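You operate a simulated robot arm through the tools that you are given. There is no shell and no other tool.

Carry out the task below with a simulated robot arm. There is one attempt and no reset: what you move stays moved.

JOB
Dress the yellow tulips in the brown paper in funnel 2, then stand them back in the crate.
Fine: open the gate to take them out and shut it again; leave the other bunches and the other funnel alone.
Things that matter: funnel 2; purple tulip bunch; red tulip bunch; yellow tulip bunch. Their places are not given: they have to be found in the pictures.

Only the result counts: the job must be done as asked and must still hold three seconds after the hand-in. Knocking over, shifting, dropping, spilling or breaking anything else fails it.

ROBOT AND FRAMES
A 7-joint arm with a two-finger parallel gripper, fixed in place. Base frame: the origin is at the foot of the arm, x ahead of it, y to its left, z up; the work surface is at about z = 450. Units: mm, degrees, N and s.
Its first joint turns from -149.0 to 149.0 degrees. Payload 3.43 kg.
The TCP is the grasp point between the finger pads, 30 mm short of the fingertips. In the tool frame z runs along the fingers and y along their closing line. The gripper opens to 94 mm. The fingers are 28 mm wide and 10 mm thick; the gripper's body (50 by 96 mm) begins 55 mm behind the TCP.
Orientation is that of the tool frame in the base frame, as a unit quaternion [w, x, y, z]. With the fingers straight down and closing along the base's y, the tool's x points along the base's -x, its y along +y and its z along -z.

CONTROLS
- The arm moves only by the tool servo_tool. Its argument "steps" is a list of rows, each an object (a shift or turn left out is 0, a gripper value left out holds the last) with "linear": the shift along the tool's x, y, z in cm, a list of three; "turn": the turn, a rotation vector about the tool's x, y, z in degrees, a list of three. In form: [{"linear": [x, y, z], "turn": [ax, ay, az]}, ...]. A call has 1 to 20 rows; each row is the pose to reach, as a shift and turn from the pose commanded when the call began, along the tool's axes at that moment. "hand" is the closure, from 0 (fully open) to 1 (shut), set as the call begins (left out, the last holds). Rows are played at 5 a second. More than 50 mm and 8.6 degrees between two rows, or a gripper value outside its range, and nothing of the call is played. A pose out of reach is approached as far as the arm can. The call stops where the force on the tool passes 80 N (or 10 N more than at its start, if that is more) or the arm is blocked; 0.2 s more then pass. The fingers move at their own pace (about 45 mm/s each) and stop on an object; they squeeze with about 33 N. The grip force told is the motor's: it shows also when the fingers shut on nothing. Time passes only in rows, and 0.2 s behind the last, so rows that repeat a pose let the fingers close. The reply holds the time, the measured pose of the TCP, the force on the tool along the base axes, the opening and the grip force, in the units named above and with some noise, with the torque about the TCP (base axes, N m) and any sound that the robot's microphone picked up, and new pictures: "views" is both (left out), scene, wrist or none.
- Cameras (640 x 400 px; columns grow to the right, rows downward): "scene" is fixed at [397.9, 501.8, 1512.4]; the picture's right is [0.76, 0.65, 0.00], its down [0.55, -0.64, -0.54] and it looks along [-0.35, 0.41, -0.84] (base axes); focal length 260 px, centre (320, 200). "wrist" rides on the gripper at [76, 14, -103] in the tool frame; the picture's right is [-0.18, 0.98, 0.00], its down [-0.75, -0.14, -0.64] and it looks along [-0.63, -0.12, 0.77] (tool axes); focal length 243 px, centre (320, 200).
- probe_pixels(camera, pixels): for up to 12 pixels [column, row] of the newest picture of that camera ("zoom" is the newest enlarged one), the place [x, y, z] in the base frame of the surface seen there, good to about 3 mm. The clock stands still meanwhile.
- inspect(camera, box): a new picture of the part [left, top, right, bottom] of that camera's present view, enlarged. The clock stands still meanwhile.
- sign_off(): hands the job in; it is judged then, once.

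Unless the task says otherwise, let go and move clear before handing in.

The tools are called after "Call:" as name(argument=value, ...) on one line, values as JSON. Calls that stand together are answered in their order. servo_tool: Moves the arm, as the interface text tells. Its arguments: {"type":"object","properties":{"steps":{"type":"array"},"hand":{"type":"number"},"views":{"type":"string","enum":["both","scene","wrist","none"]}},"required":["steps"]} The other tools are called the same way: probe_pixels (camera, pixels) gives the place of the surface under pixels of a picture; inspect (camera, box) takes an enlarged picture of a part of a camera's view; sign_off () hands the job in.

At the start:

```text
t: 0.0
position: [28.3, 795.1, 1180.1]
ee_rot: [0.001, 0.001, 1.0, 0.004]
ft_force: [-0.2, -1.1, -0.8]
torque: [-0.01, 0.01, 0.02]
grip_width: 93.7
grip_force: 0.0
```

scene: 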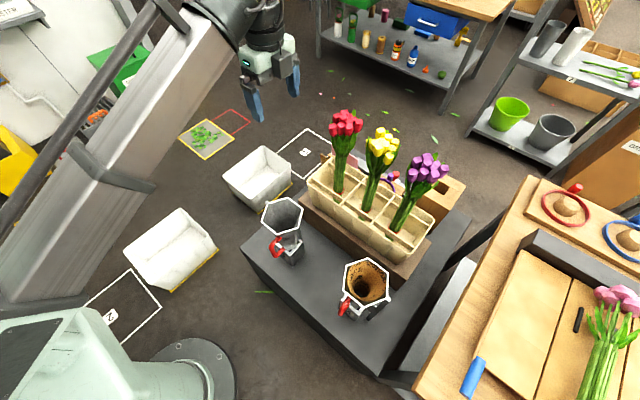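
wrist: 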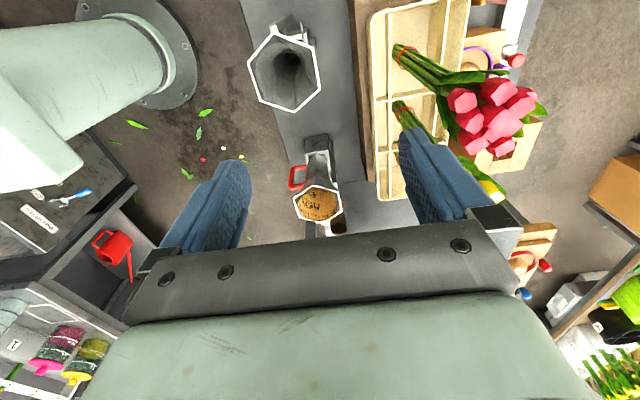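

The scene shows three bunches in a crate (red at 345,125, yellow at 380,145, purple at 425,170) and two funnels (283,215 and 365,285), with brown paper in the latter. I'll zoom in to study the details before moving.

Call:
inspect(camera="scene", box=[230, 90, 480, 340])

Call:
inspect(camera="wrist", box=[230, 0, 570, 240])

Call:
probe_pixels(camera="scene", pixels=[[345, 122], [382, 143], [425, 168], [338, 185], [366, 205], [398, 228], [283, 215], [365, 285], [275, 245], [345, 308], [400, 315], [320, 260]])

```text
1.60 times, centred on (355, 215) of scene
```

zoom: 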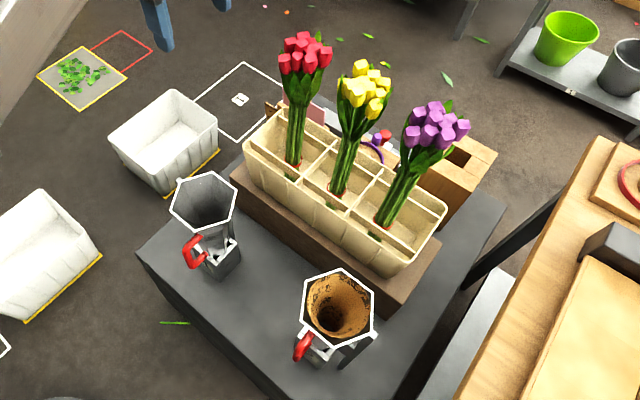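

```text
1.67 times, centred on (400, 120) of wrist
```

zoom: 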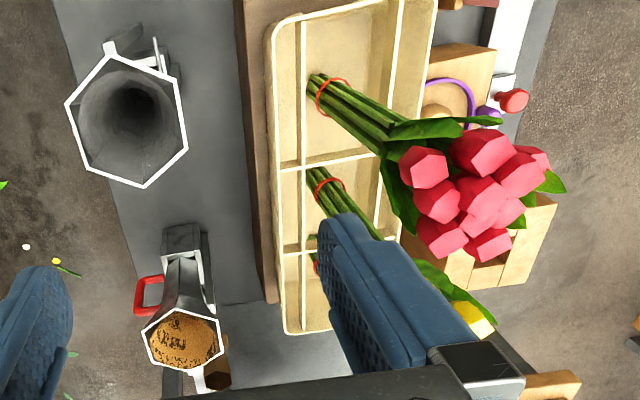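

```text
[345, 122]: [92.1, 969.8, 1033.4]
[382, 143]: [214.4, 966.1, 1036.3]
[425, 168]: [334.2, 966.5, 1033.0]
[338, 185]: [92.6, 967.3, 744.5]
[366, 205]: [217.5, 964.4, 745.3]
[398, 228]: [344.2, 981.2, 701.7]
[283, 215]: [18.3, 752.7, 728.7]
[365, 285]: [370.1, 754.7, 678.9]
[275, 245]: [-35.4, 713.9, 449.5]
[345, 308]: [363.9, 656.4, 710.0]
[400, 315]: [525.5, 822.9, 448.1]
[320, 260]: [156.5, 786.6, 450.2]
```

The paper-filled funnel is at around (365,285) and has a red handle at (347,306). I'll zoom tighter on both funnels and the yellow bunch.

Call:
inspect(camera="scene", box=[320, 245, 410, 335])

Call:
inspect(camera="scene", box=[245, 185, 325, 275])

Call:
inspect(camera="scene", box=[300, 100, 460, 270])

Call:
inspect(camera="wrist", box=[270, 110, 390, 250])

Call:
inspect(camera="wrist", box=[230, 0, 340, 130])

```text
4.44 times, centred on (365, 290) of scene
```

zoom: 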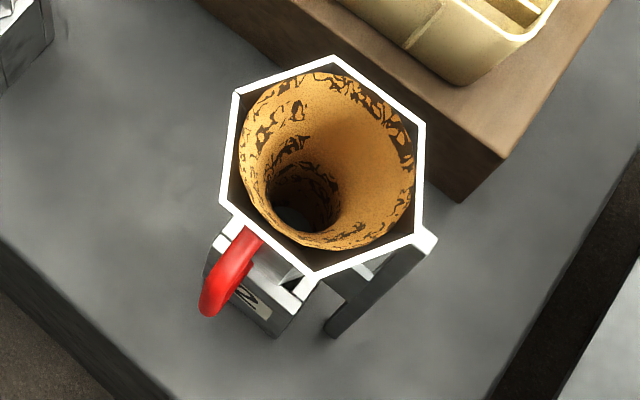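

```text
4.44 times, centred on (285, 230) of scene
```

zoom: 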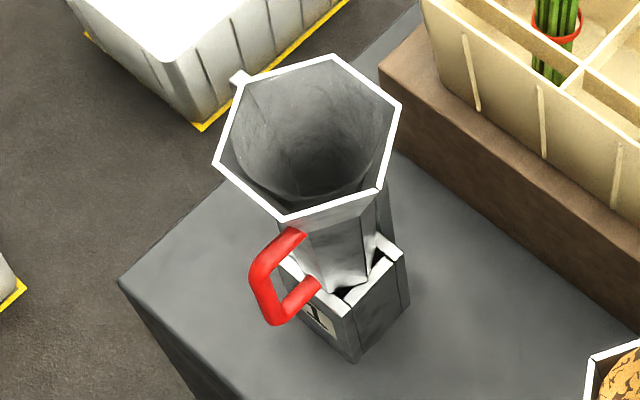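

```text
2.35 times, centred on (380, 185) of scene
```

zoom: 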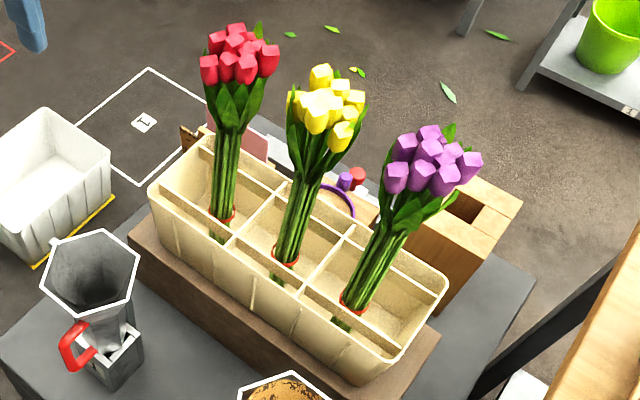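

```text
2.86 times, centred on (330, 180) of wrist
```

zoom: 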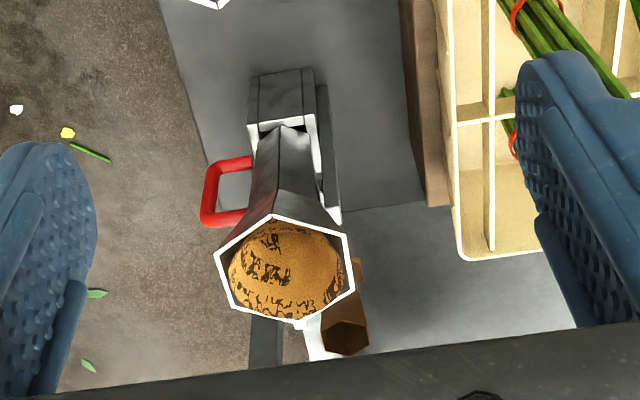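

```text
3.08 times, centred on (285, 65) of wrist
```

zoom: 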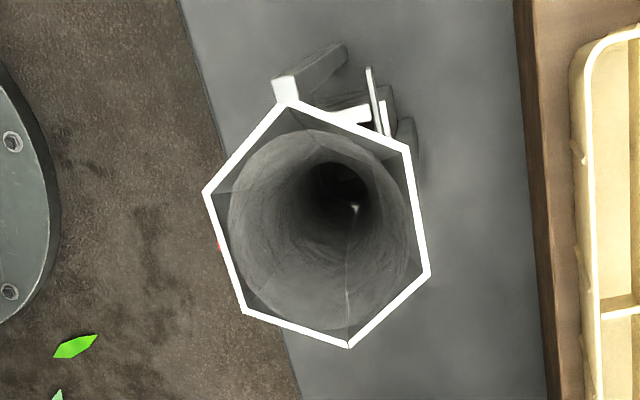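

Funnel 2 (label "2" on its base) holds the paper and has a red handle. I'll measure its geometry.

Call:
inspect(camera="scene", box=[320, 245, 410, 335])

Call:
probe_pixels(camera="zoom", pixels=[[335, 60], [236, 95], [223, 203], [313, 275], [417, 238], [422, 125], [240, 250], [207, 308], [225, 245], [305, 290], [335, 330], [425, 250]])

Call:
probe_pixels(camera="zoom", pixels=[[290, 220], [360, 200], [330, 90], [400, 150], [247, 140], [325, 245], [270, 270], [250, 300], [345, 275], [370, 290], [275, 285], [300, 235]])

Call:
inspect(camera="wrist", box=[270, 110, 390, 250])

Call:
probe_pixels(camera="zoom", pixels=[[270, 220], [345, 235], [350, 290], [297, 320], [235, 300], [220, 255], [240, 165], [207, 190], [235, 218], [280, 95], [330, 215], [345, 340]])

Call:
probe_pixels(camera="zoom", pixels=[[255, 80], [300, 75], [262, 125], [302, 120], [280, 140], [318, 130], [335, 180], [265, 340], [320, 335], [295, 200], [250, 225], [355, 265]])

```text
4.44 times, centred on (365, 290) of scene
```

zoom: 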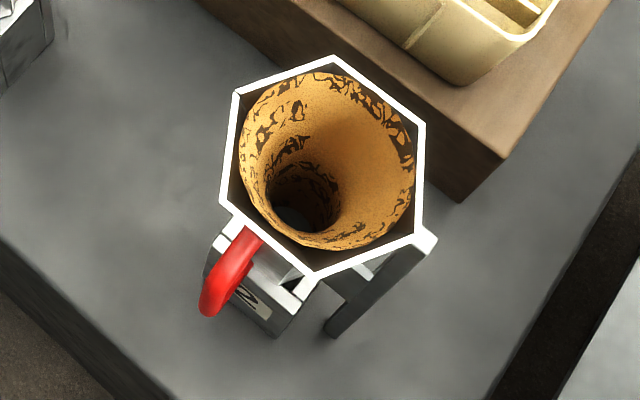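

```text
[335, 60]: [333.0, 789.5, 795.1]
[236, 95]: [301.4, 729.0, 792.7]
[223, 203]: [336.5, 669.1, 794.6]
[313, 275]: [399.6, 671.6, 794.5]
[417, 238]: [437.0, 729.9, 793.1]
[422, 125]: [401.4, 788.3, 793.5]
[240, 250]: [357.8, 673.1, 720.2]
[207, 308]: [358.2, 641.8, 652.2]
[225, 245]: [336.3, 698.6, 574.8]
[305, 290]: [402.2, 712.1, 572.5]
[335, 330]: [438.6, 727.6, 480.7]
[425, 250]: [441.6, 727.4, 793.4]
```

```text
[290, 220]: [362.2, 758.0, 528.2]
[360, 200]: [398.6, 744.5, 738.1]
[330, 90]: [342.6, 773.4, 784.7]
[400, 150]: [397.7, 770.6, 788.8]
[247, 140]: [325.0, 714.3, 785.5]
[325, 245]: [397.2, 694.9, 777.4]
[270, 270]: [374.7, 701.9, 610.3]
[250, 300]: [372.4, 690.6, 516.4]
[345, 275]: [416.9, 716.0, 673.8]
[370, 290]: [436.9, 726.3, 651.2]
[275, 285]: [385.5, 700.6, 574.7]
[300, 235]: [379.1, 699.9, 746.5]
```

```text
2.86 times, centred on (330, 180) of wrist
```

zoom: 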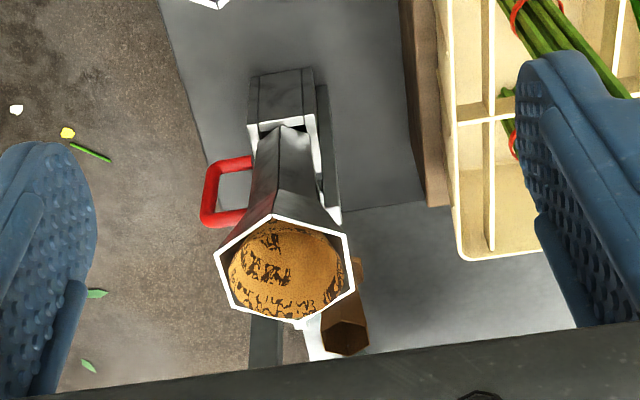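

```text
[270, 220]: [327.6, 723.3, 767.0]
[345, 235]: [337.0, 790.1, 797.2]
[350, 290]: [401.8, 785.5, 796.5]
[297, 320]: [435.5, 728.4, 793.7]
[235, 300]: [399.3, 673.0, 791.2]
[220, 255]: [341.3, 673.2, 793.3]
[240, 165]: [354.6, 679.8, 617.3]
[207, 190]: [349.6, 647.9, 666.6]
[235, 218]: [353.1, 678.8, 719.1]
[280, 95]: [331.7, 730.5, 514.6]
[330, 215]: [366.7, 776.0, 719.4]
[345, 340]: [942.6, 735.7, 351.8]
```

```text
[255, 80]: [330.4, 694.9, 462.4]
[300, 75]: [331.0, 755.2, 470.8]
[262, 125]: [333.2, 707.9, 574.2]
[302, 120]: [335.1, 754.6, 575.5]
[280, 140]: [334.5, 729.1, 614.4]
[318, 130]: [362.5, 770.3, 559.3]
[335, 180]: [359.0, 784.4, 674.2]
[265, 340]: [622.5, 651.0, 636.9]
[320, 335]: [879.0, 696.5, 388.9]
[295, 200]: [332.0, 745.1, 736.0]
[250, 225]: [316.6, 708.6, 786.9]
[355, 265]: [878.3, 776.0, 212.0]
```

Funnel 2's rim is a hexagon centred near (369,730), top z≈795, with the handle on its -y face and a post near x=438. Next I'll measure the bunches and crate.

Call:
inspect(camera="scene", box=[300, 100, 460, 270])

Call:
probe_pixels(camera="zoom", pixels=[[285, 257], [278, 265], [300, 200], [310, 175], [290, 100], [360, 95], [320, 75], [340, 150], [275, 245], [300, 262], [285, 280], [318, 200]])

Call:
probe_pixels(camera="zoom", pixels=[[150, 190], [210, 140], [445, 290], [380, 375], [250, 290], [300, 250], [325, 270], [350, 230], [285, 200], [235, 235], [200, 165], [130, 240]])

Call:
probe_pixels(camera="zoom", pixels=[[280, 65], [245, 130], [210, 75], [480, 165], [387, 180], [350, 310], [345, 325], [222, 220], [218, 240], [390, 155], [400, 270], [440, 335]])

```text
2.35 times, centred on (380, 185) of scene
```

zoom: 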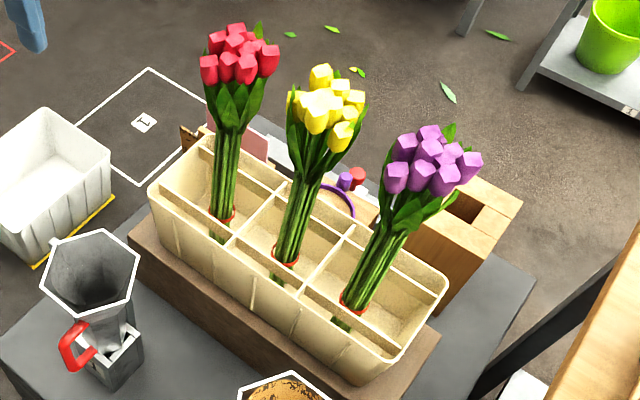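

```text
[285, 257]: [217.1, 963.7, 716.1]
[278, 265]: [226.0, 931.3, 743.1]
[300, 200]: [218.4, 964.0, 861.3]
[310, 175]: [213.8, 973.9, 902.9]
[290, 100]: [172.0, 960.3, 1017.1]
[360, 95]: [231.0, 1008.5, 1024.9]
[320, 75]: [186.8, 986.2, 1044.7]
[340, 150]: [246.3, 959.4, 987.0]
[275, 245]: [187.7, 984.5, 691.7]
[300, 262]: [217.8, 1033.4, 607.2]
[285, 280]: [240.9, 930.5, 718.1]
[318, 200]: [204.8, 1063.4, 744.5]
```

```text
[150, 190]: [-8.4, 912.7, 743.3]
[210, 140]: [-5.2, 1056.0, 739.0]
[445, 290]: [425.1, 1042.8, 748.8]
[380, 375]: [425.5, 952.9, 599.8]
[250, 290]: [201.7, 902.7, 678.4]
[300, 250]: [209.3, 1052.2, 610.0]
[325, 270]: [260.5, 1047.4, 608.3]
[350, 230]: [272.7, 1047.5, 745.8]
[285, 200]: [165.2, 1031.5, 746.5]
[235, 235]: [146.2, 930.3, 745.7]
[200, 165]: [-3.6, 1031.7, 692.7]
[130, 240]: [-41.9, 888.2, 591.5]
```

```text
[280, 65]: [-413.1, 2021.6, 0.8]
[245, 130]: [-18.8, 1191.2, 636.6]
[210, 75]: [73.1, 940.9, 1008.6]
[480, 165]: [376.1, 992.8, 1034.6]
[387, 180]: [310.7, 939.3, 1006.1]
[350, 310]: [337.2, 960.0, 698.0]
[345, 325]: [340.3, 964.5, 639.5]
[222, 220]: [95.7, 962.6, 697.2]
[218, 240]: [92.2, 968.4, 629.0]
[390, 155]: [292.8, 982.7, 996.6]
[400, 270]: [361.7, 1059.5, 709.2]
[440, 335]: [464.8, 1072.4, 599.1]
```

The crate's cells run x≈148–270, y≈931–1032 (rim z≈745) with the yellow bunch standing near (209,982). Its base is at z≈608 and its heads top out near 1050. I'll rotate the tool to horizontal and move back to look at funnel 2's gate from its -y side.

Call:
servo_tool(steps=[{"linear": [-2.14, -1.97, 1.75], "turn": [-4.33, 4.33, 4.33]}, {"linear": [-4.28, -3.94, 3.5], "turn": [-8.66, 8.66, 8.66]}, {"linear": [-6.41, -5.91, 5.25], "turn": [-12.99, 12.99, 12.99]}, {"linear": [-8.55, -7.88, 7.0], "turn": [-17.32, 17.32, 17.32]}, {"linear": [-10.69, -9.84, 8.75], "turn": [-21.65, 21.65, 21.65]}, {"linear": [-12.83, -11.81, 10.5], "turn": [-25.98, 25.98, 25.98]}, {"linear": [-14.96, -13.78, 12.25], "turn": [-30.31, 30.31, 30.31]}, {"linear": [-17.1, -15.75, 14.0], "turn": [-34.64, 34.64, 34.64]}, {"linear": [-19.24, -17.72, 15.75], "turn": [-38.97, 38.97, 38.97]}, {"linear": [-21.38, -19.69, 17.5], "turn": [-43.3, 43.3, 43.3]}, {"linear": [-23.51, -21.66, 19.25], "turn": [-47.63, 47.63, 47.63]}, {"linear": [-25.65, -23.63, 21.0], "turn": [-51.96, 51.96, 51.96]}, {"linear": [-27.79, -25.59, 22.75], "turn": [-56.29, 56.29, 56.29]}, {"linear": [-29.93, -27.56, 24.5], "turn": [-60.62, 60.62, 60.62]}, {"linear": [-32.06, -29.53, 26.25], "turn": [-64.95, 64.95, 64.95]}, {"linear": [-34.2, -31.5, 28.0], "turn": [-69.28, 69.28, 69.28]}, {"linear": [-34.2, -31.5, 28.0], "turn": [-69.28, 69.28, 69.28]}])

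```text
t: 3.6
position: [420.4, 525.6, 881.7]
ee_rot: [-0.501, 0.499, 0.498, 0.502]
ft_force: [0.6, -1.0, -0.2]
torque: [0.0, 0.0, 0.01]
grip_width: 94.2
grip_force: 0.1
out of reach, approached as far as the arm can: row 11, 12, 13, 14, 15, 16, 17
```

scene: 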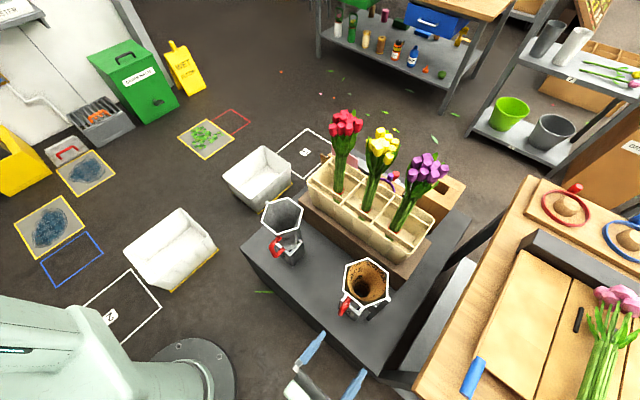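
wrist: 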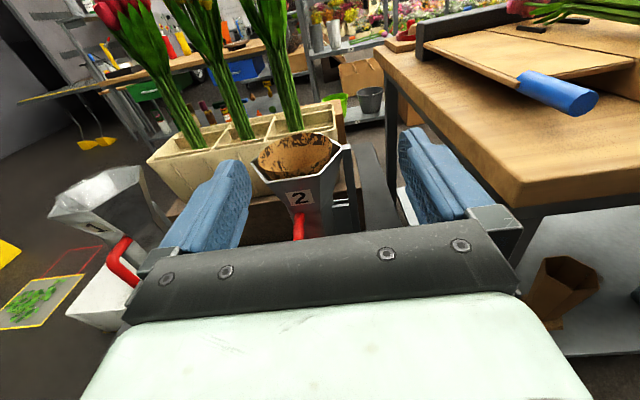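

The tool is now horizontal (camera up), and the wrist view shows funnel 2 labelled "2" at (300,198) with its red handle at (300,225). I'll zoom in on both funnels and the bunches.

Call:
inspect(camera="wrist", box=[240, 120, 380, 245])

Call:
inspect(camera="wrist", box=[40, 150, 200, 310])

Call:
inspect(camera="wrist", box=[90, 0, 360, 200])

Call:
inspect(camera="scene", box=[320, 245, 410, 335])

```text
3.20 times, centred on (310, 182) of wrist
```

zoom: 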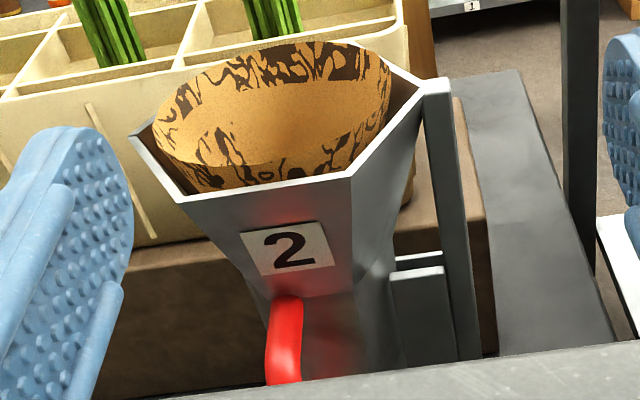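

```text
2.50 times, centred on (120, 230) of wrist
```

zoom: 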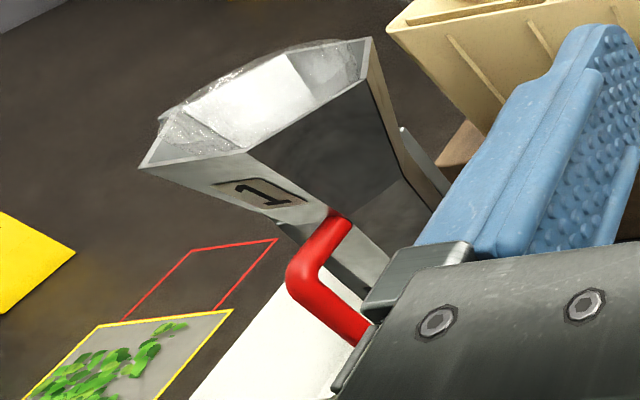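

```text
2.00 times, centred on (225, 100) of wrist
```

zoom: 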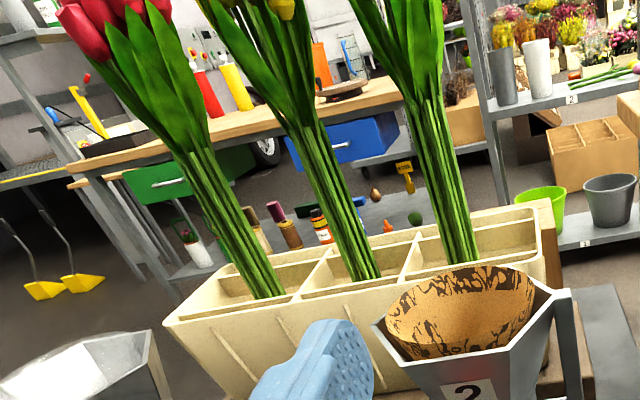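

```text
4.44 times, centred on (365, 290) of scene
```

zoom: 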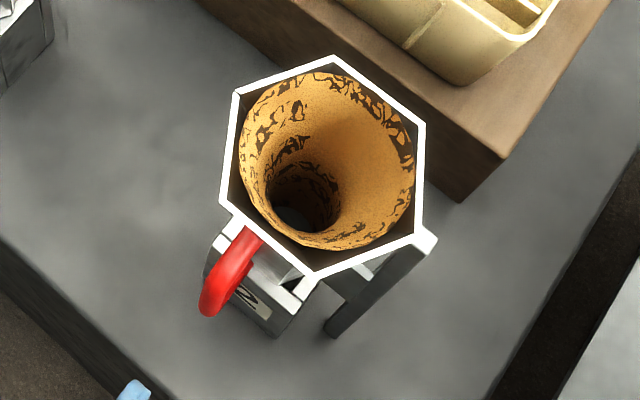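

The gate is the front half of the funnel with handle at front and hinge post on the +x side. I'll move up and forward a little to learn how the commanded pose behaves after the out-of-reach rows.

Call:
servo_tool(steps=[{"linear": [2, 0, 2]}, {"linear": [4, 0, 4]}, {"linear": [6, 0, 6]}, {"linear": [8, 0, 8]}, {"linear": [10, 0, 10]}, {"linear": [10, 0, 10]}])

```text
t: 5.0
position: [420.5, 625.6, 981.0]
ee_rot: [-0.502, 0.498, 0.497, 0.502]
ft_force: [-0.1, -0.5, -0.2]
torque: [0.01, 0.03, -0.02]
grip_width: 93.8
grip_force: 0.0
```

scene: 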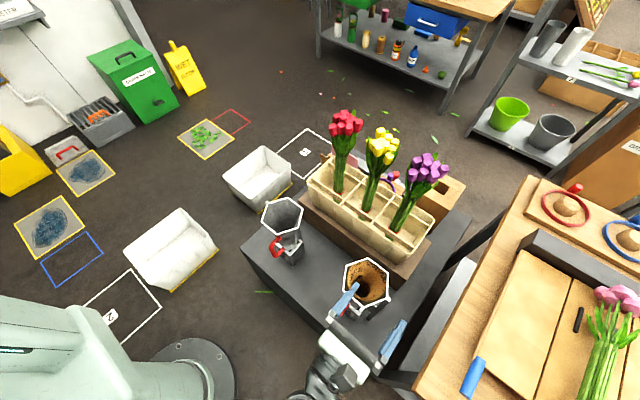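
wrist: 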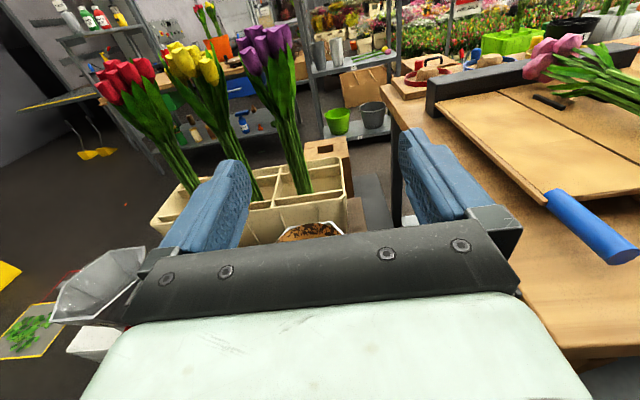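

The commanded pose snaps to where the arm actually is, and all three bunches are now fully visible in the wrist view (yellow at 190,65). I'll move to face the yellow bunch and measure it.

Call:
servo_tool(steps=[{"linear": [0.3, -3.5, 1.5]}, {"linear": [0.6, -7, 3]}, {"linear": [0.9, -10.5, 4.5]}, {"linear": [1.2, -14, 6]}, {"linear": [1.5, -17.5, 7.5]}, {"linear": [1.9, -21.1, 9]}, {"linear": [1.9, -21.1, 9]}])

Call:
inspect(camera="wrist", box=[120, 0, 500, 240])

```text
t: 6.6
position: [211.3, 717.3, 1001.8]
ee_rot: [0.502, -0.498, -0.498, -0.502]
ft_force: [-0.7, -0.3, 0.7]
torque: [0.0, 0.04, 0.0]
grip_width: 94.4
grip_force: 0.1
```

scene: 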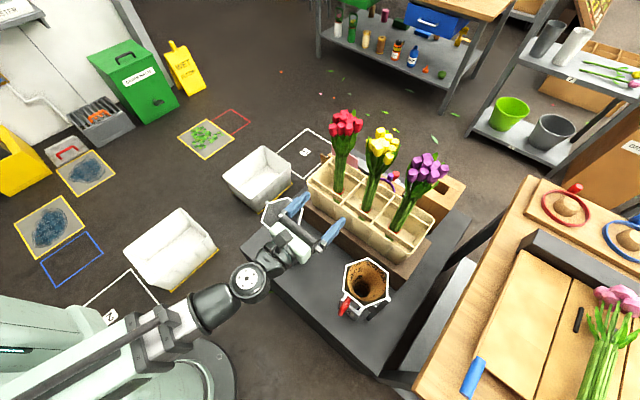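
wrist: 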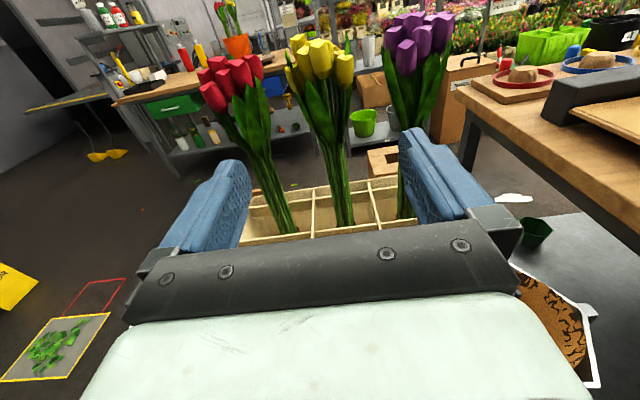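

```text
1.67 times, centred on (310, 120) of wrist
```

zoom: 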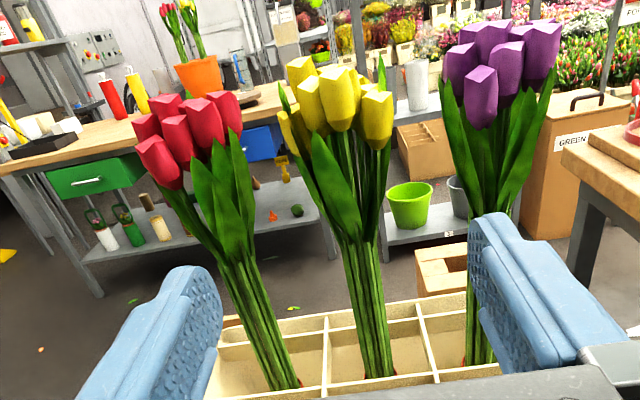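

The yellow bunch is centred at (335,120) between the fingers in the wrist view. I'll measure its profile.

Call:
probe_pixels(camera="zoom", pixels=[[342, 128], [375, 147], [340, 90], [300, 60], [285, 130], [388, 110], [355, 235], [345, 180], [320, 180], [385, 170], [365, 270], [375, 350]])

Call:
probe_pixels(camera="zoom", pixels=[[348, 290], [382, 290], [340, 245], [375, 235], [310, 135], [355, 150], [378, 372], [360, 330], [388, 330], [288, 95], [378, 70], [300, 150]])

Call:
probe_pixels(camera="zoom", pixels=[[240, 100], [250, 170], [135, 150], [445, 95], [440, 60], [450, 160], [195, 170], [250, 260], [480, 120], [495, 200], [555, 80], [475, 350]])

```text
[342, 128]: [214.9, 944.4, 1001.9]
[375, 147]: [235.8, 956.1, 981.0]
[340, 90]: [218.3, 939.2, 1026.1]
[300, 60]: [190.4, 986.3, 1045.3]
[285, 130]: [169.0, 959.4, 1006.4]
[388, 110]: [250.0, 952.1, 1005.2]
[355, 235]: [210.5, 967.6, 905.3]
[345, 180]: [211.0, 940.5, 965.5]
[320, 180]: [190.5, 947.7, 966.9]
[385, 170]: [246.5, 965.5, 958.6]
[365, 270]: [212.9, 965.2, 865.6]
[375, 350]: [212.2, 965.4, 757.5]
```

```text
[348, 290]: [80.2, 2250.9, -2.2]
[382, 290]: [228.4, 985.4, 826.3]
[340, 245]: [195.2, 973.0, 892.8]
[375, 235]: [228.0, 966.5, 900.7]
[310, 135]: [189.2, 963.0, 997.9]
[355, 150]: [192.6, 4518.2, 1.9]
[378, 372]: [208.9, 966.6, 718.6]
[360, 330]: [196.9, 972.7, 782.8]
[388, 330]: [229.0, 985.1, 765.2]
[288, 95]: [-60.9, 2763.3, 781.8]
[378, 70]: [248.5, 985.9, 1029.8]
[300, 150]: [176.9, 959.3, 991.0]
```

```text
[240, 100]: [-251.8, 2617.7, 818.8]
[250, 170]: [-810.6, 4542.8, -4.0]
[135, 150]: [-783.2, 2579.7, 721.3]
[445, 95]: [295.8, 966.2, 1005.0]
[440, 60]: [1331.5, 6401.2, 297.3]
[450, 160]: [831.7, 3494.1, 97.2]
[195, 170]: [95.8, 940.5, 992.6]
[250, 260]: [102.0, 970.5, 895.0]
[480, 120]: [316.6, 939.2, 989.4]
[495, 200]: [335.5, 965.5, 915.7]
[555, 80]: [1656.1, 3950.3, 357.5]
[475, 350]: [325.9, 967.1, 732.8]
```

The yellow bunch's axis is near (211,983): stems radius ≈19 mm up to z≈905, leaves flaring above, heads 975–1050. I'll zoom down funnel 2's throat from the scene camera to find its floor.

Call:
inspect(camera="scene", box=[350, 275, 380, 300])

Call:
probe_pixels(camera="zoom", pixels=[[150, 250], [200, 250], [250, 250], [200, 280], [220, 300], [180, 300], [250, 300], [280, 270], [280, 300], [220, 320], [260, 200], [150, 200]])

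```text
16.00 times, centred on (365, 288) of scene
```

zoom: 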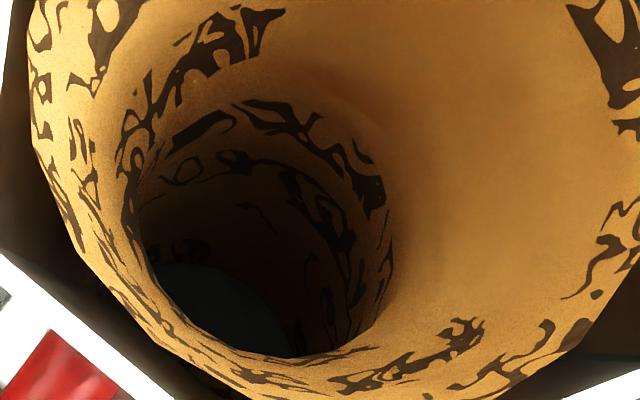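

```text
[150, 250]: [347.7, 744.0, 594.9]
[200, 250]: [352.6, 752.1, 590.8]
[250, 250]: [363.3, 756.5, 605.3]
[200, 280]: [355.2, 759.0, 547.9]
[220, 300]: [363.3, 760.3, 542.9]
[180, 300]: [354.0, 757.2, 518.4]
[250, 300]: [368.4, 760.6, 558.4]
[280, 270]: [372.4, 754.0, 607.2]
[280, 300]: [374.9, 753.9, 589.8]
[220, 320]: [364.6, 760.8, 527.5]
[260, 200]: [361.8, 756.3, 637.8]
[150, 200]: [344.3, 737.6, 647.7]
```

The paper in funnel 2 reaches down to z≈590, with a bare tube below. I'll place the wrist camera directly over the funnel axis looking straight down to find the tube's floor.

Call:
servo_tool(steps=[{"linear": [-1.46, 2.06, 0.27], "turn": [0, -7.3, 0]}, {"linear": [-2.91, 4.11, 0.54], "turn": [0, -14.6, 0]}, {"linear": [-4.37, 6.17, 0.81], "turn": [0, -21.9, 0]}, {"linear": [-5.83, 8.23, 1.09], "turn": [0, -29.1, 0]}, {"linear": [-7.29, 10.29, 1.36], "turn": [0, -36.4, 0]}, {"linear": [-8.74, 12.34, 1.63], "turn": [0, -43.7, 0]}, {"linear": [-10.2, 14.4, 1.9], "turn": [0, -51, 0]}, {"linear": [-10.2, 14.4, 1.9], "turn": [0, -51, 0]}])

Call:
inspect(camera="wrist", box=[240, 110, 420, 240])

```text
t: 8.4
position: [354.1, 735.0, 899.6]
ee_rot: [-0.238, 0.666, 0.666, 0.238]
ft_force: [-0.1, 0.2, 0.5]
torque: [0.0, -0.01, 0.02]
grip_width: 94.1
grip_force: 0.0
```

scene: 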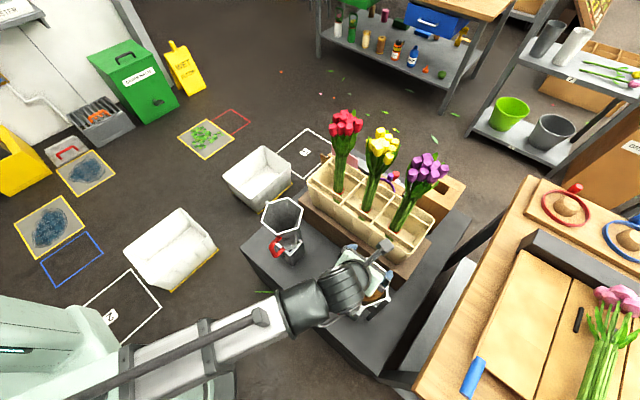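
wrist: 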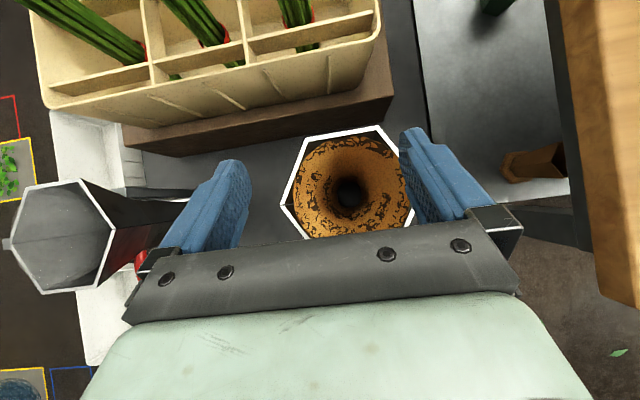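

```text
3.08 times, centred on (330, 175) of wrist
```

zoom: 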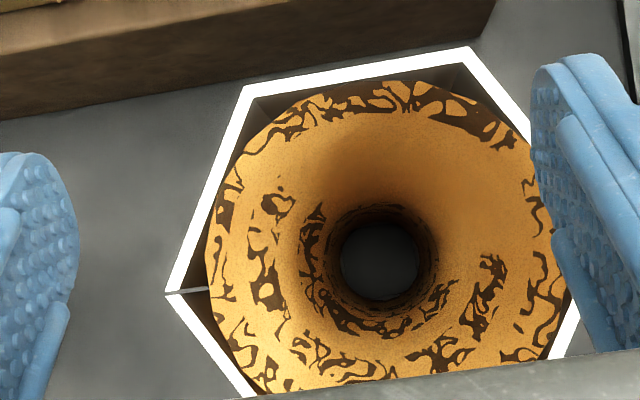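

I can see straight down: the throat floor is at zoom (380,262), and a seam in the rim at zoom (170,293) marks the gate's free edge on the -x side. I'll probe the floor and the seam.

Call:
probe_pixels(camera="zoom", pixels=[[380, 262], [365, 250], [395, 270], [380, 285], [380, 235], [340, 260], [420, 262], [380, 220], [378, 310], [170, 293], [245, 88], [470, 50]])

Call:
inspect(camera="wrist", box=[325, 165, 375, 215])

Call:
probe_pixels(camera="zoom", pixels=[[270, 210], [270, 160], [320, 210], [220, 210], [270, 260], [360, 210], [180, 210], [270, 110], [270, 310], [400, 210], [140, 210], [270, 350]])

```text
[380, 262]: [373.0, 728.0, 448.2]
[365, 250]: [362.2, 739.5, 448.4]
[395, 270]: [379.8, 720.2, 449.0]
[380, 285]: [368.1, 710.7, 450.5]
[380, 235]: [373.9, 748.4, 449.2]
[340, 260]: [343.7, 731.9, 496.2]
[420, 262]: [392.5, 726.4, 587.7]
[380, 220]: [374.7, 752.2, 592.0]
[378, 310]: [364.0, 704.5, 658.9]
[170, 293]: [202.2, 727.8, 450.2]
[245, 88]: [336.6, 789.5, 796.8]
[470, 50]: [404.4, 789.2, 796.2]
```

```text
8.00 times, centred on (350, 190) of wrist
```

zoom: 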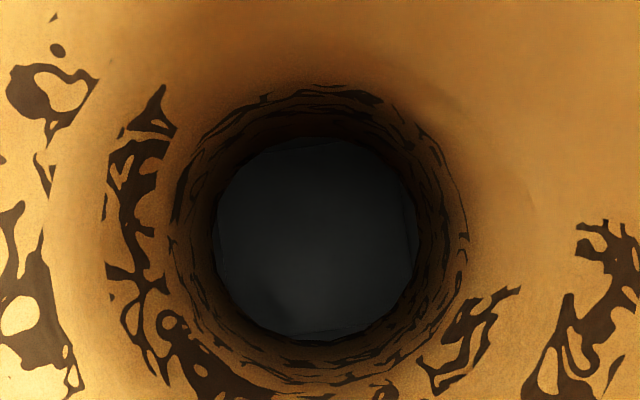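

```text
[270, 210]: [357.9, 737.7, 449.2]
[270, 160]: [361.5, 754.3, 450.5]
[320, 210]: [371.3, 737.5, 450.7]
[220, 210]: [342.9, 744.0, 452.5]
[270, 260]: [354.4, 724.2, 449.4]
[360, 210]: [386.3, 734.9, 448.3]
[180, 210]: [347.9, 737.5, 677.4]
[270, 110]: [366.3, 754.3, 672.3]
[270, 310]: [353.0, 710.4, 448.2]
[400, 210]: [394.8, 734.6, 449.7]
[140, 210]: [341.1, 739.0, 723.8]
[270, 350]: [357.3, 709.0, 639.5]
```

The throat is open right down to the table (z≈450), so the bunch can stand on the table inside it, with paper around it from z≈590 to 790. Now I'll go to a pre-grasp in front of the yellow bunch, with the tool pitched 25° down.

Call:
servo_tool(steps=[{"linear": [1.77, -2.84, -0.11], "turn": [0, 5.2, 0]}, {"linear": [3.53, -5.68, -0.23], "turn": [0, 10.4, 0]}, {"linear": [5.3, -8.52, -0.34], "turn": [0, 15.6, 0]}, {"linear": [7.06, -11.36, -0.46], "turn": [0, 20.8, 0]}, {"linear": [8.83, -14.2, -0.57], "turn": [0, 26, 0]}, {"linear": [8.83, -14.2, -0.57], "turn": [0, 26, 0]}])

Call:
inspect(camera="wrist", box=[200, 0, 460, 240])

```text
t: 9.8
position: [210.4, 799.7, 960.8]
ee_rot: [-0.383, 0.595, 0.594, 0.382]
ft_force: [-1.2, -0.7, 0.0]
torque: [0.0, 0.01, 0.02]
grip_width: 93.8
grip_force: 0.1
```

scene: 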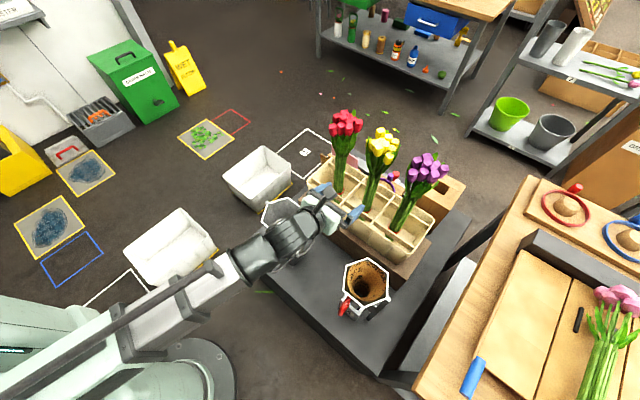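
wrist: 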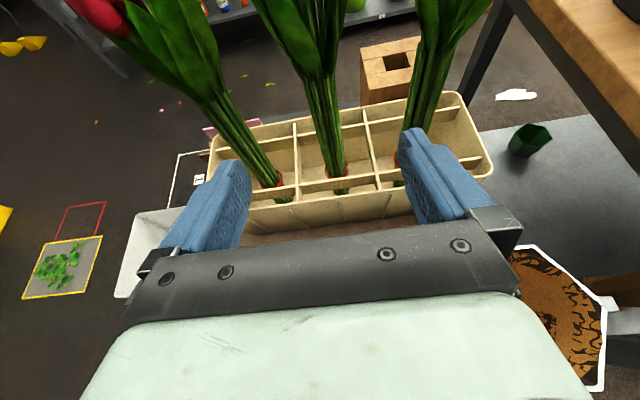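

```text
1.67 times, centred on (330, 120) of wrist
```

zoom: 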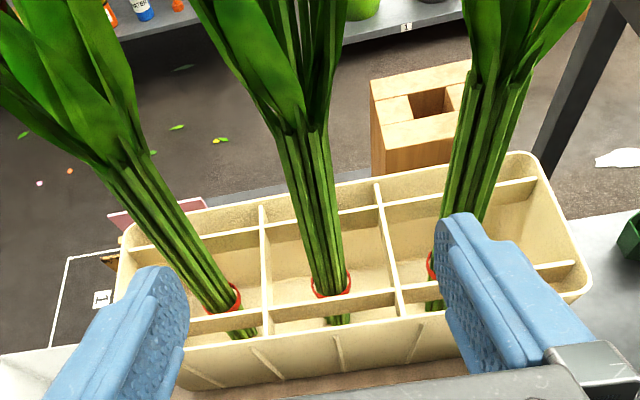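

The tool is centred on the yellow stems (zoom ~310,200). I'll take fine probes of the stems for the axis and the leaf start before approaching.

Call:
probe_pixels(camera="zoom", pixels=[[300, 200], [315, 200], [288, 180], [328, 180], [290, 150], [322, 150], [305, 140], [332, 270], [318, 280], [345, 280], [335, 318], [330, 295]])

Call:
probe_pixels(camera="zoom", pixels=[[275, 120], [320, 110], [260, 90], [333, 90], [335, 50], [225, 50], [290, 90], [262, 300], [395, 300], [265, 215], [380, 195], [340, 322]])

```text
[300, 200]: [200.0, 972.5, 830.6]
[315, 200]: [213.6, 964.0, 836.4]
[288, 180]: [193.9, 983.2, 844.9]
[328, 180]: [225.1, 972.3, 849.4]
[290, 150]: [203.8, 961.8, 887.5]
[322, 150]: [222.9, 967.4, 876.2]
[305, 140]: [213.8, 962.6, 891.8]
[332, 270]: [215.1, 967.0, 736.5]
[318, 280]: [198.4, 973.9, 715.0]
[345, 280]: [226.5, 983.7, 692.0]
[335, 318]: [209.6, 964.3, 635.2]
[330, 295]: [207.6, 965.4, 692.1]
```

```text
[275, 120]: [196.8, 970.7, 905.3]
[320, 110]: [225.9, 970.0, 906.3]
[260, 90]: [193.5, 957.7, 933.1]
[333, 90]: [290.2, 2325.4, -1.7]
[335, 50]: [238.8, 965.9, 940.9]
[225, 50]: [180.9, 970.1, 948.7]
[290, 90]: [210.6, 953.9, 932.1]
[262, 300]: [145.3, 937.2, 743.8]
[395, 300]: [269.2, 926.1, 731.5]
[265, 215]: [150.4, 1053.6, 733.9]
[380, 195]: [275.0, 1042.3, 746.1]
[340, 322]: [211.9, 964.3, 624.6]
```

The stem axis is at about (211,983) with r≈18–19, and leaves start near z≈900. I'll advance along the tool axis to grip at z≈885 with the hand open.

Call:
servo_tool(hand=0, steps=[{"linear": [0.12, 0.02, 3]}, {"linear": [0.25, 0.04, 6]}, {"linear": [0.37, 0.05, 9]}, {"linear": [0.49, 0.06, 12]}, {"linear": [0.6, 0.08, 14.5]}, {"linear": [0.7, 0.09, 17]}, {"linear": [0.76, 0.1, 18.5]}, {"linear": [0.81, 0.1, 19.7]}, {"linear": [0.81, 0.1, 19.7]}])

Call:
inspect(camera="wrist", box=[200, 60, 440, 240])

Call:
inspect(camera="scene", box=[300, 100, 460, 270])

```text
t: 11.8
position: [213.4, 982.5, 883.3]
ee_rot: [-0.382, 0.595, 0.595, 0.382]
ft_force: [0.0, -0.3, -0.1]
torque: [0.02, 0.03, 0.01]
grip_width: 93.9
grip_force: 0.1
```

scene: 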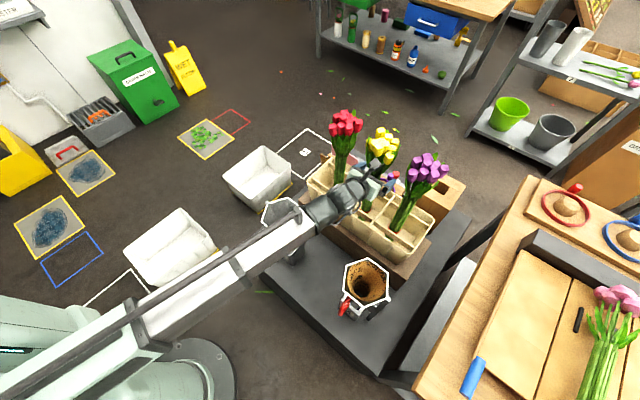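
wrist: 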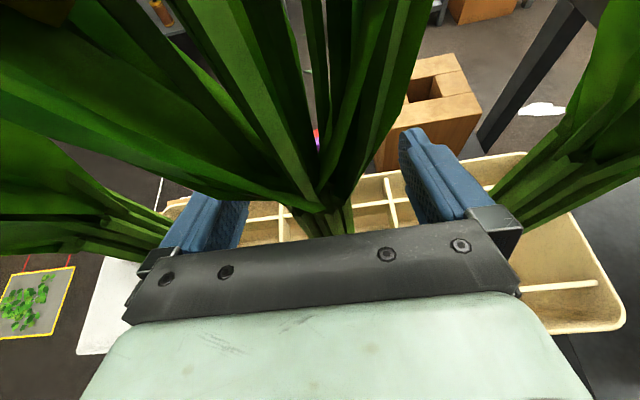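

```text
2.22 times, centred on (320, 150) of wrist
```

zoom: 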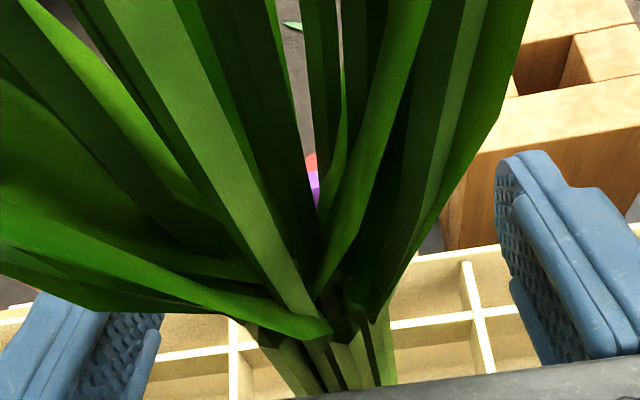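

```text
2.35 times, centred on (380, 185) of scene
```

zoom: 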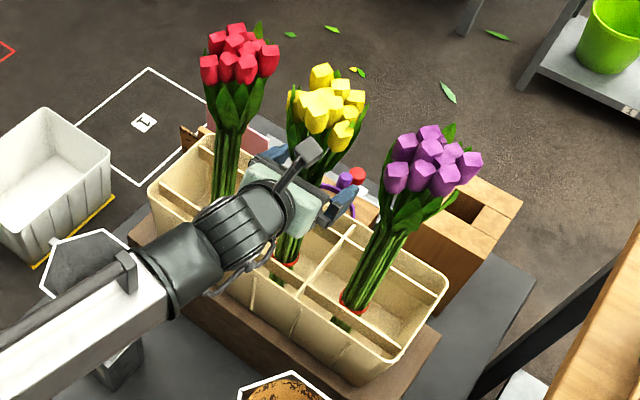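

The stems are between the fingers with no contact forces. I'll close the gripper.

Call:
servo_tool(hand=1, steps=[{"linear": [0, 0, 0]}, {"linear": [0, 0, 0]}, {"linear": [0, 0, 0]}, {"linear": [0, 0, 0]}, {"linear": [0, 0, 0]}, {"linear": [0, 0, 0]}])

Call:
inspect(camera="scene", box=[300, 100, 460, 270])

```text
t: 13.2
position: [214.0, 981.8, 883.7]
ee_rot: [-0.382, 0.595, 0.595, 0.382]
ft_force: [-0.9, -0.3, 0.3]
torque: [-0.01, 0.02, -0.01]
grip_width: 48.1
grip_force: 33.2
```

scene: 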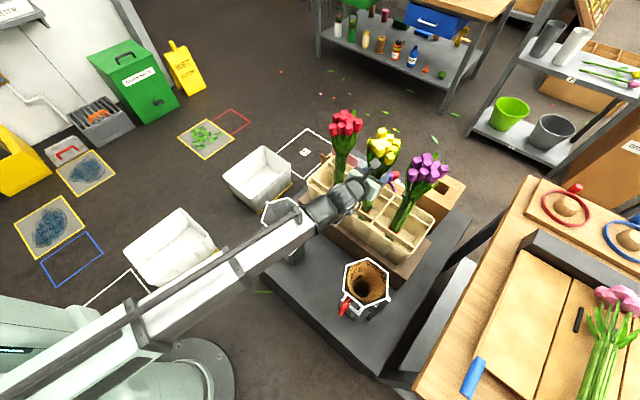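
wrist: 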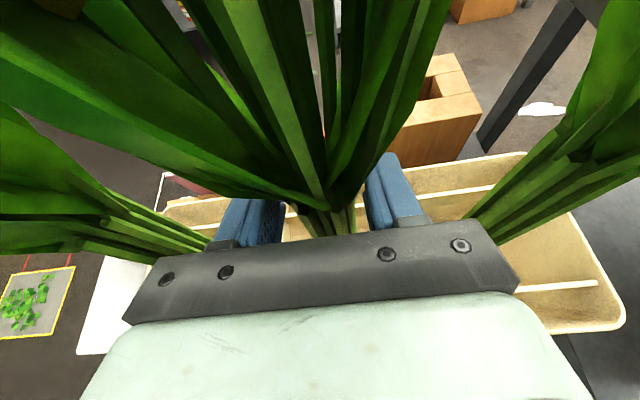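

```text
2.35 times, centred on (380, 185) of scene
```

zoom: 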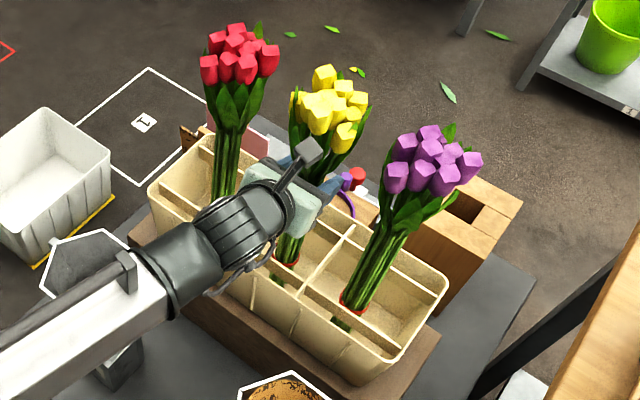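

The grip holds at 48 mm opening with 33 N. I'll lift gently straight up and check.

Call:
servo_tool(steps=[{"linear": [0.91, 0, -0.42]}, {"linear": [1.81, 0, -0.85]}, {"linear": [2.72, 0, -1.27]}, {"linear": [3.62, 0, -1.69]}, {"linear": [4.53, 0, -2.12]}, {"linear": [5.44, 0, -2.54]}, {"linear": [5.44, 0, -2.54]}])

Call:
inspect(camera="scene", box=[300, 100, 460, 270])

```text
t: 14.8
position: [212.4, 982.8, 945.8]
ee_rot: [-0.381, 0.596, 0.595, 0.382]
ft_force: [-0.6, -0.3, -2.9]
torque: [0.01, 0.01, 0.03]
grip_width: 47.9
grip_force: 32.9
```

scene: 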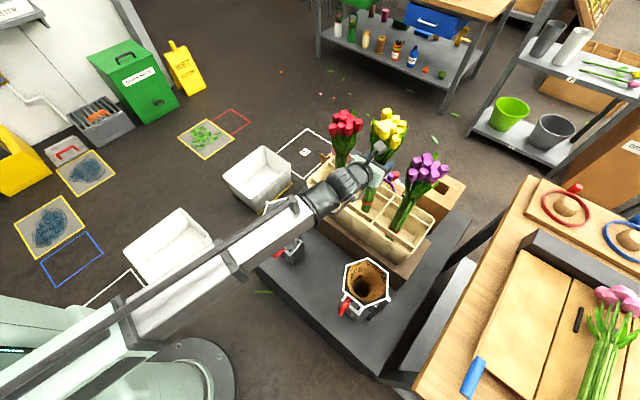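
wrist: 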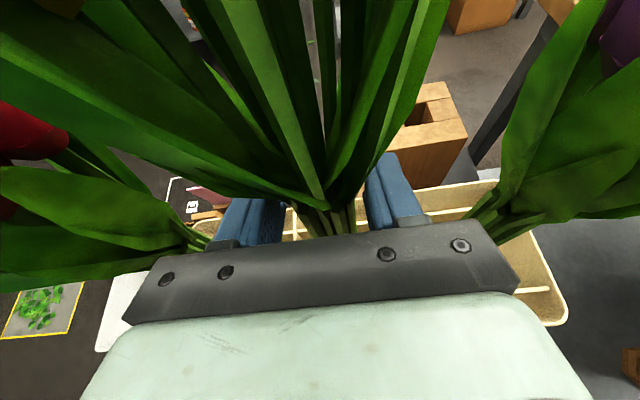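

```text
2.35 times, centred on (380, 185) of scene
```

zoom: 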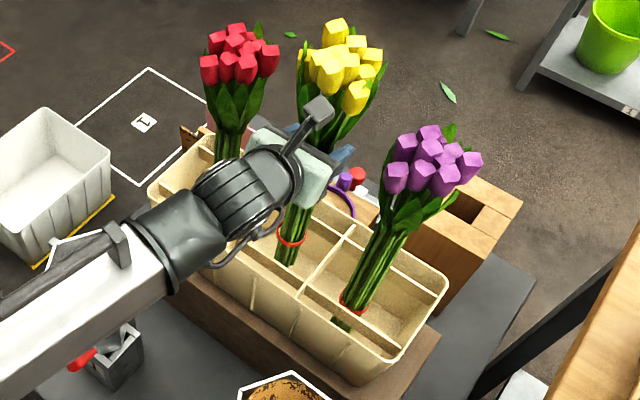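

The bunch came up cleanly (about 2.7 N of weight) and stays aligned. I'll continue straight up until the stems clear the crate rim.

Call:
servo_tool(steps=[{"linear": [1.99, 0, -0.93]}, {"linear": [3.99, 0, -1.86]}, {"linear": [5.98, 0, -2.79]}, {"linear": [7.97, 0, -3.72]}, {"linear": [9.97, 0, -4.65]}, {"linear": [11.96, 0, -5.58]}, {"linear": [13.6, 0, -6.35]}, {"linear": [13.6, 0, -6.35]}])

Call:
inspect(camera="scene", box=[300, 60, 460, 270])

```text
t: 16.6
position: [213.4, 981.3, 1094.5]
ee_rot: [-0.382, 0.595, 0.595, 0.382]
ft_force: [0.2, 0.2, -2.5]
torque: [0.02, 0.0, -0.03]
grip_width: 47.5
grip_force: 32.8
```

scene: 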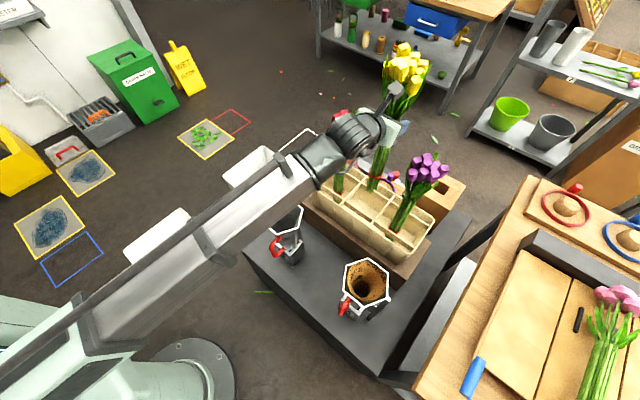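
wrist: 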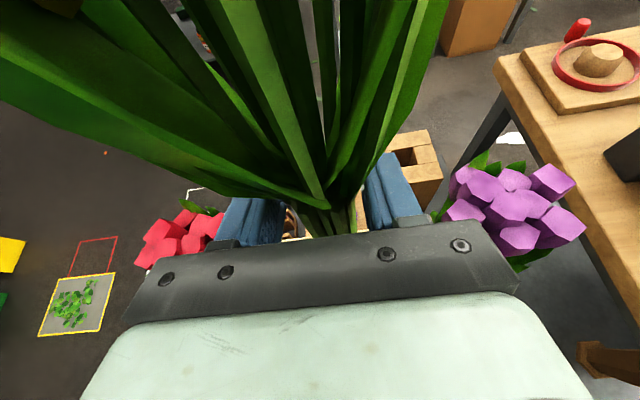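

```text
1.90 times, centred on (380, 165) of scene
```

zoom: 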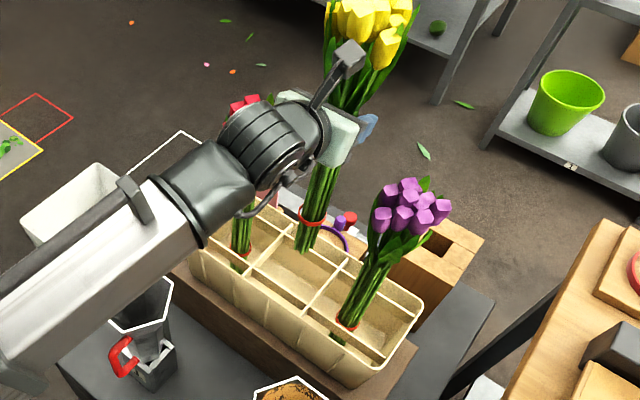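

The bunch is fully clear (stem ends visible at zoom (305,250)). I'll probe the stems to verify verticality, bottom height, and axis offset from the TCP.

Call:
probe_pixels(camera="zoom", pixels=[[298, 245], [305, 249], [312, 252], [303, 230], [311, 232], [317, 235], [308, 200], [318, 200], [328, 200], [315, 180], [325, 180], [335, 180]])

```text
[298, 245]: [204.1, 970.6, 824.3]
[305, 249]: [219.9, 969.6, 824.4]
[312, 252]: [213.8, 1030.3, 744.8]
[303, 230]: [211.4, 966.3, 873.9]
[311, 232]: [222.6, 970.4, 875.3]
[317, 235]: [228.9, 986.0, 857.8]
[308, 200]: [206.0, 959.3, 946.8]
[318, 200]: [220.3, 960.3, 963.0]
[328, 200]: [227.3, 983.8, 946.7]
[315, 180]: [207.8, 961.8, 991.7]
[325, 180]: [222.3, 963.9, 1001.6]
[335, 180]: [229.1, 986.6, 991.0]
```

Call:
inspect(camera="scene", box=[355, 130, 415, 200])

Call:
probe_pixels(camera="zoom", pixels=[[250, 350], [265, 350], [280, 350], [260, 320], [280, 320], [300, 320], [280, 250], [300, 250], [320, 250], [300, 180], [320, 180], [340, 180]])

```text
5.71 times, centred on (385, 165) of scene
```

zoom: 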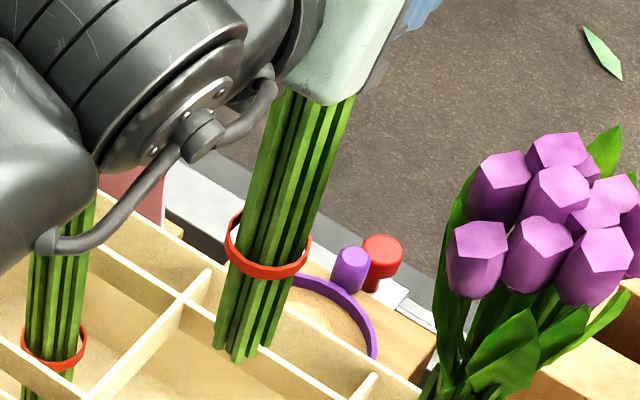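

```text
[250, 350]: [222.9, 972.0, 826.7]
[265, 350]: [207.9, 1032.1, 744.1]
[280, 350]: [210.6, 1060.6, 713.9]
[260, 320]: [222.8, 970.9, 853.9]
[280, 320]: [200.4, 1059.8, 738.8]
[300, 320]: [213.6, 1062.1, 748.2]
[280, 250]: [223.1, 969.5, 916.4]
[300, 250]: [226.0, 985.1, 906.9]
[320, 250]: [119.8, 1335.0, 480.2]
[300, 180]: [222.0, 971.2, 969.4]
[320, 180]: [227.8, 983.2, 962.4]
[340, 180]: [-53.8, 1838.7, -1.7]
```

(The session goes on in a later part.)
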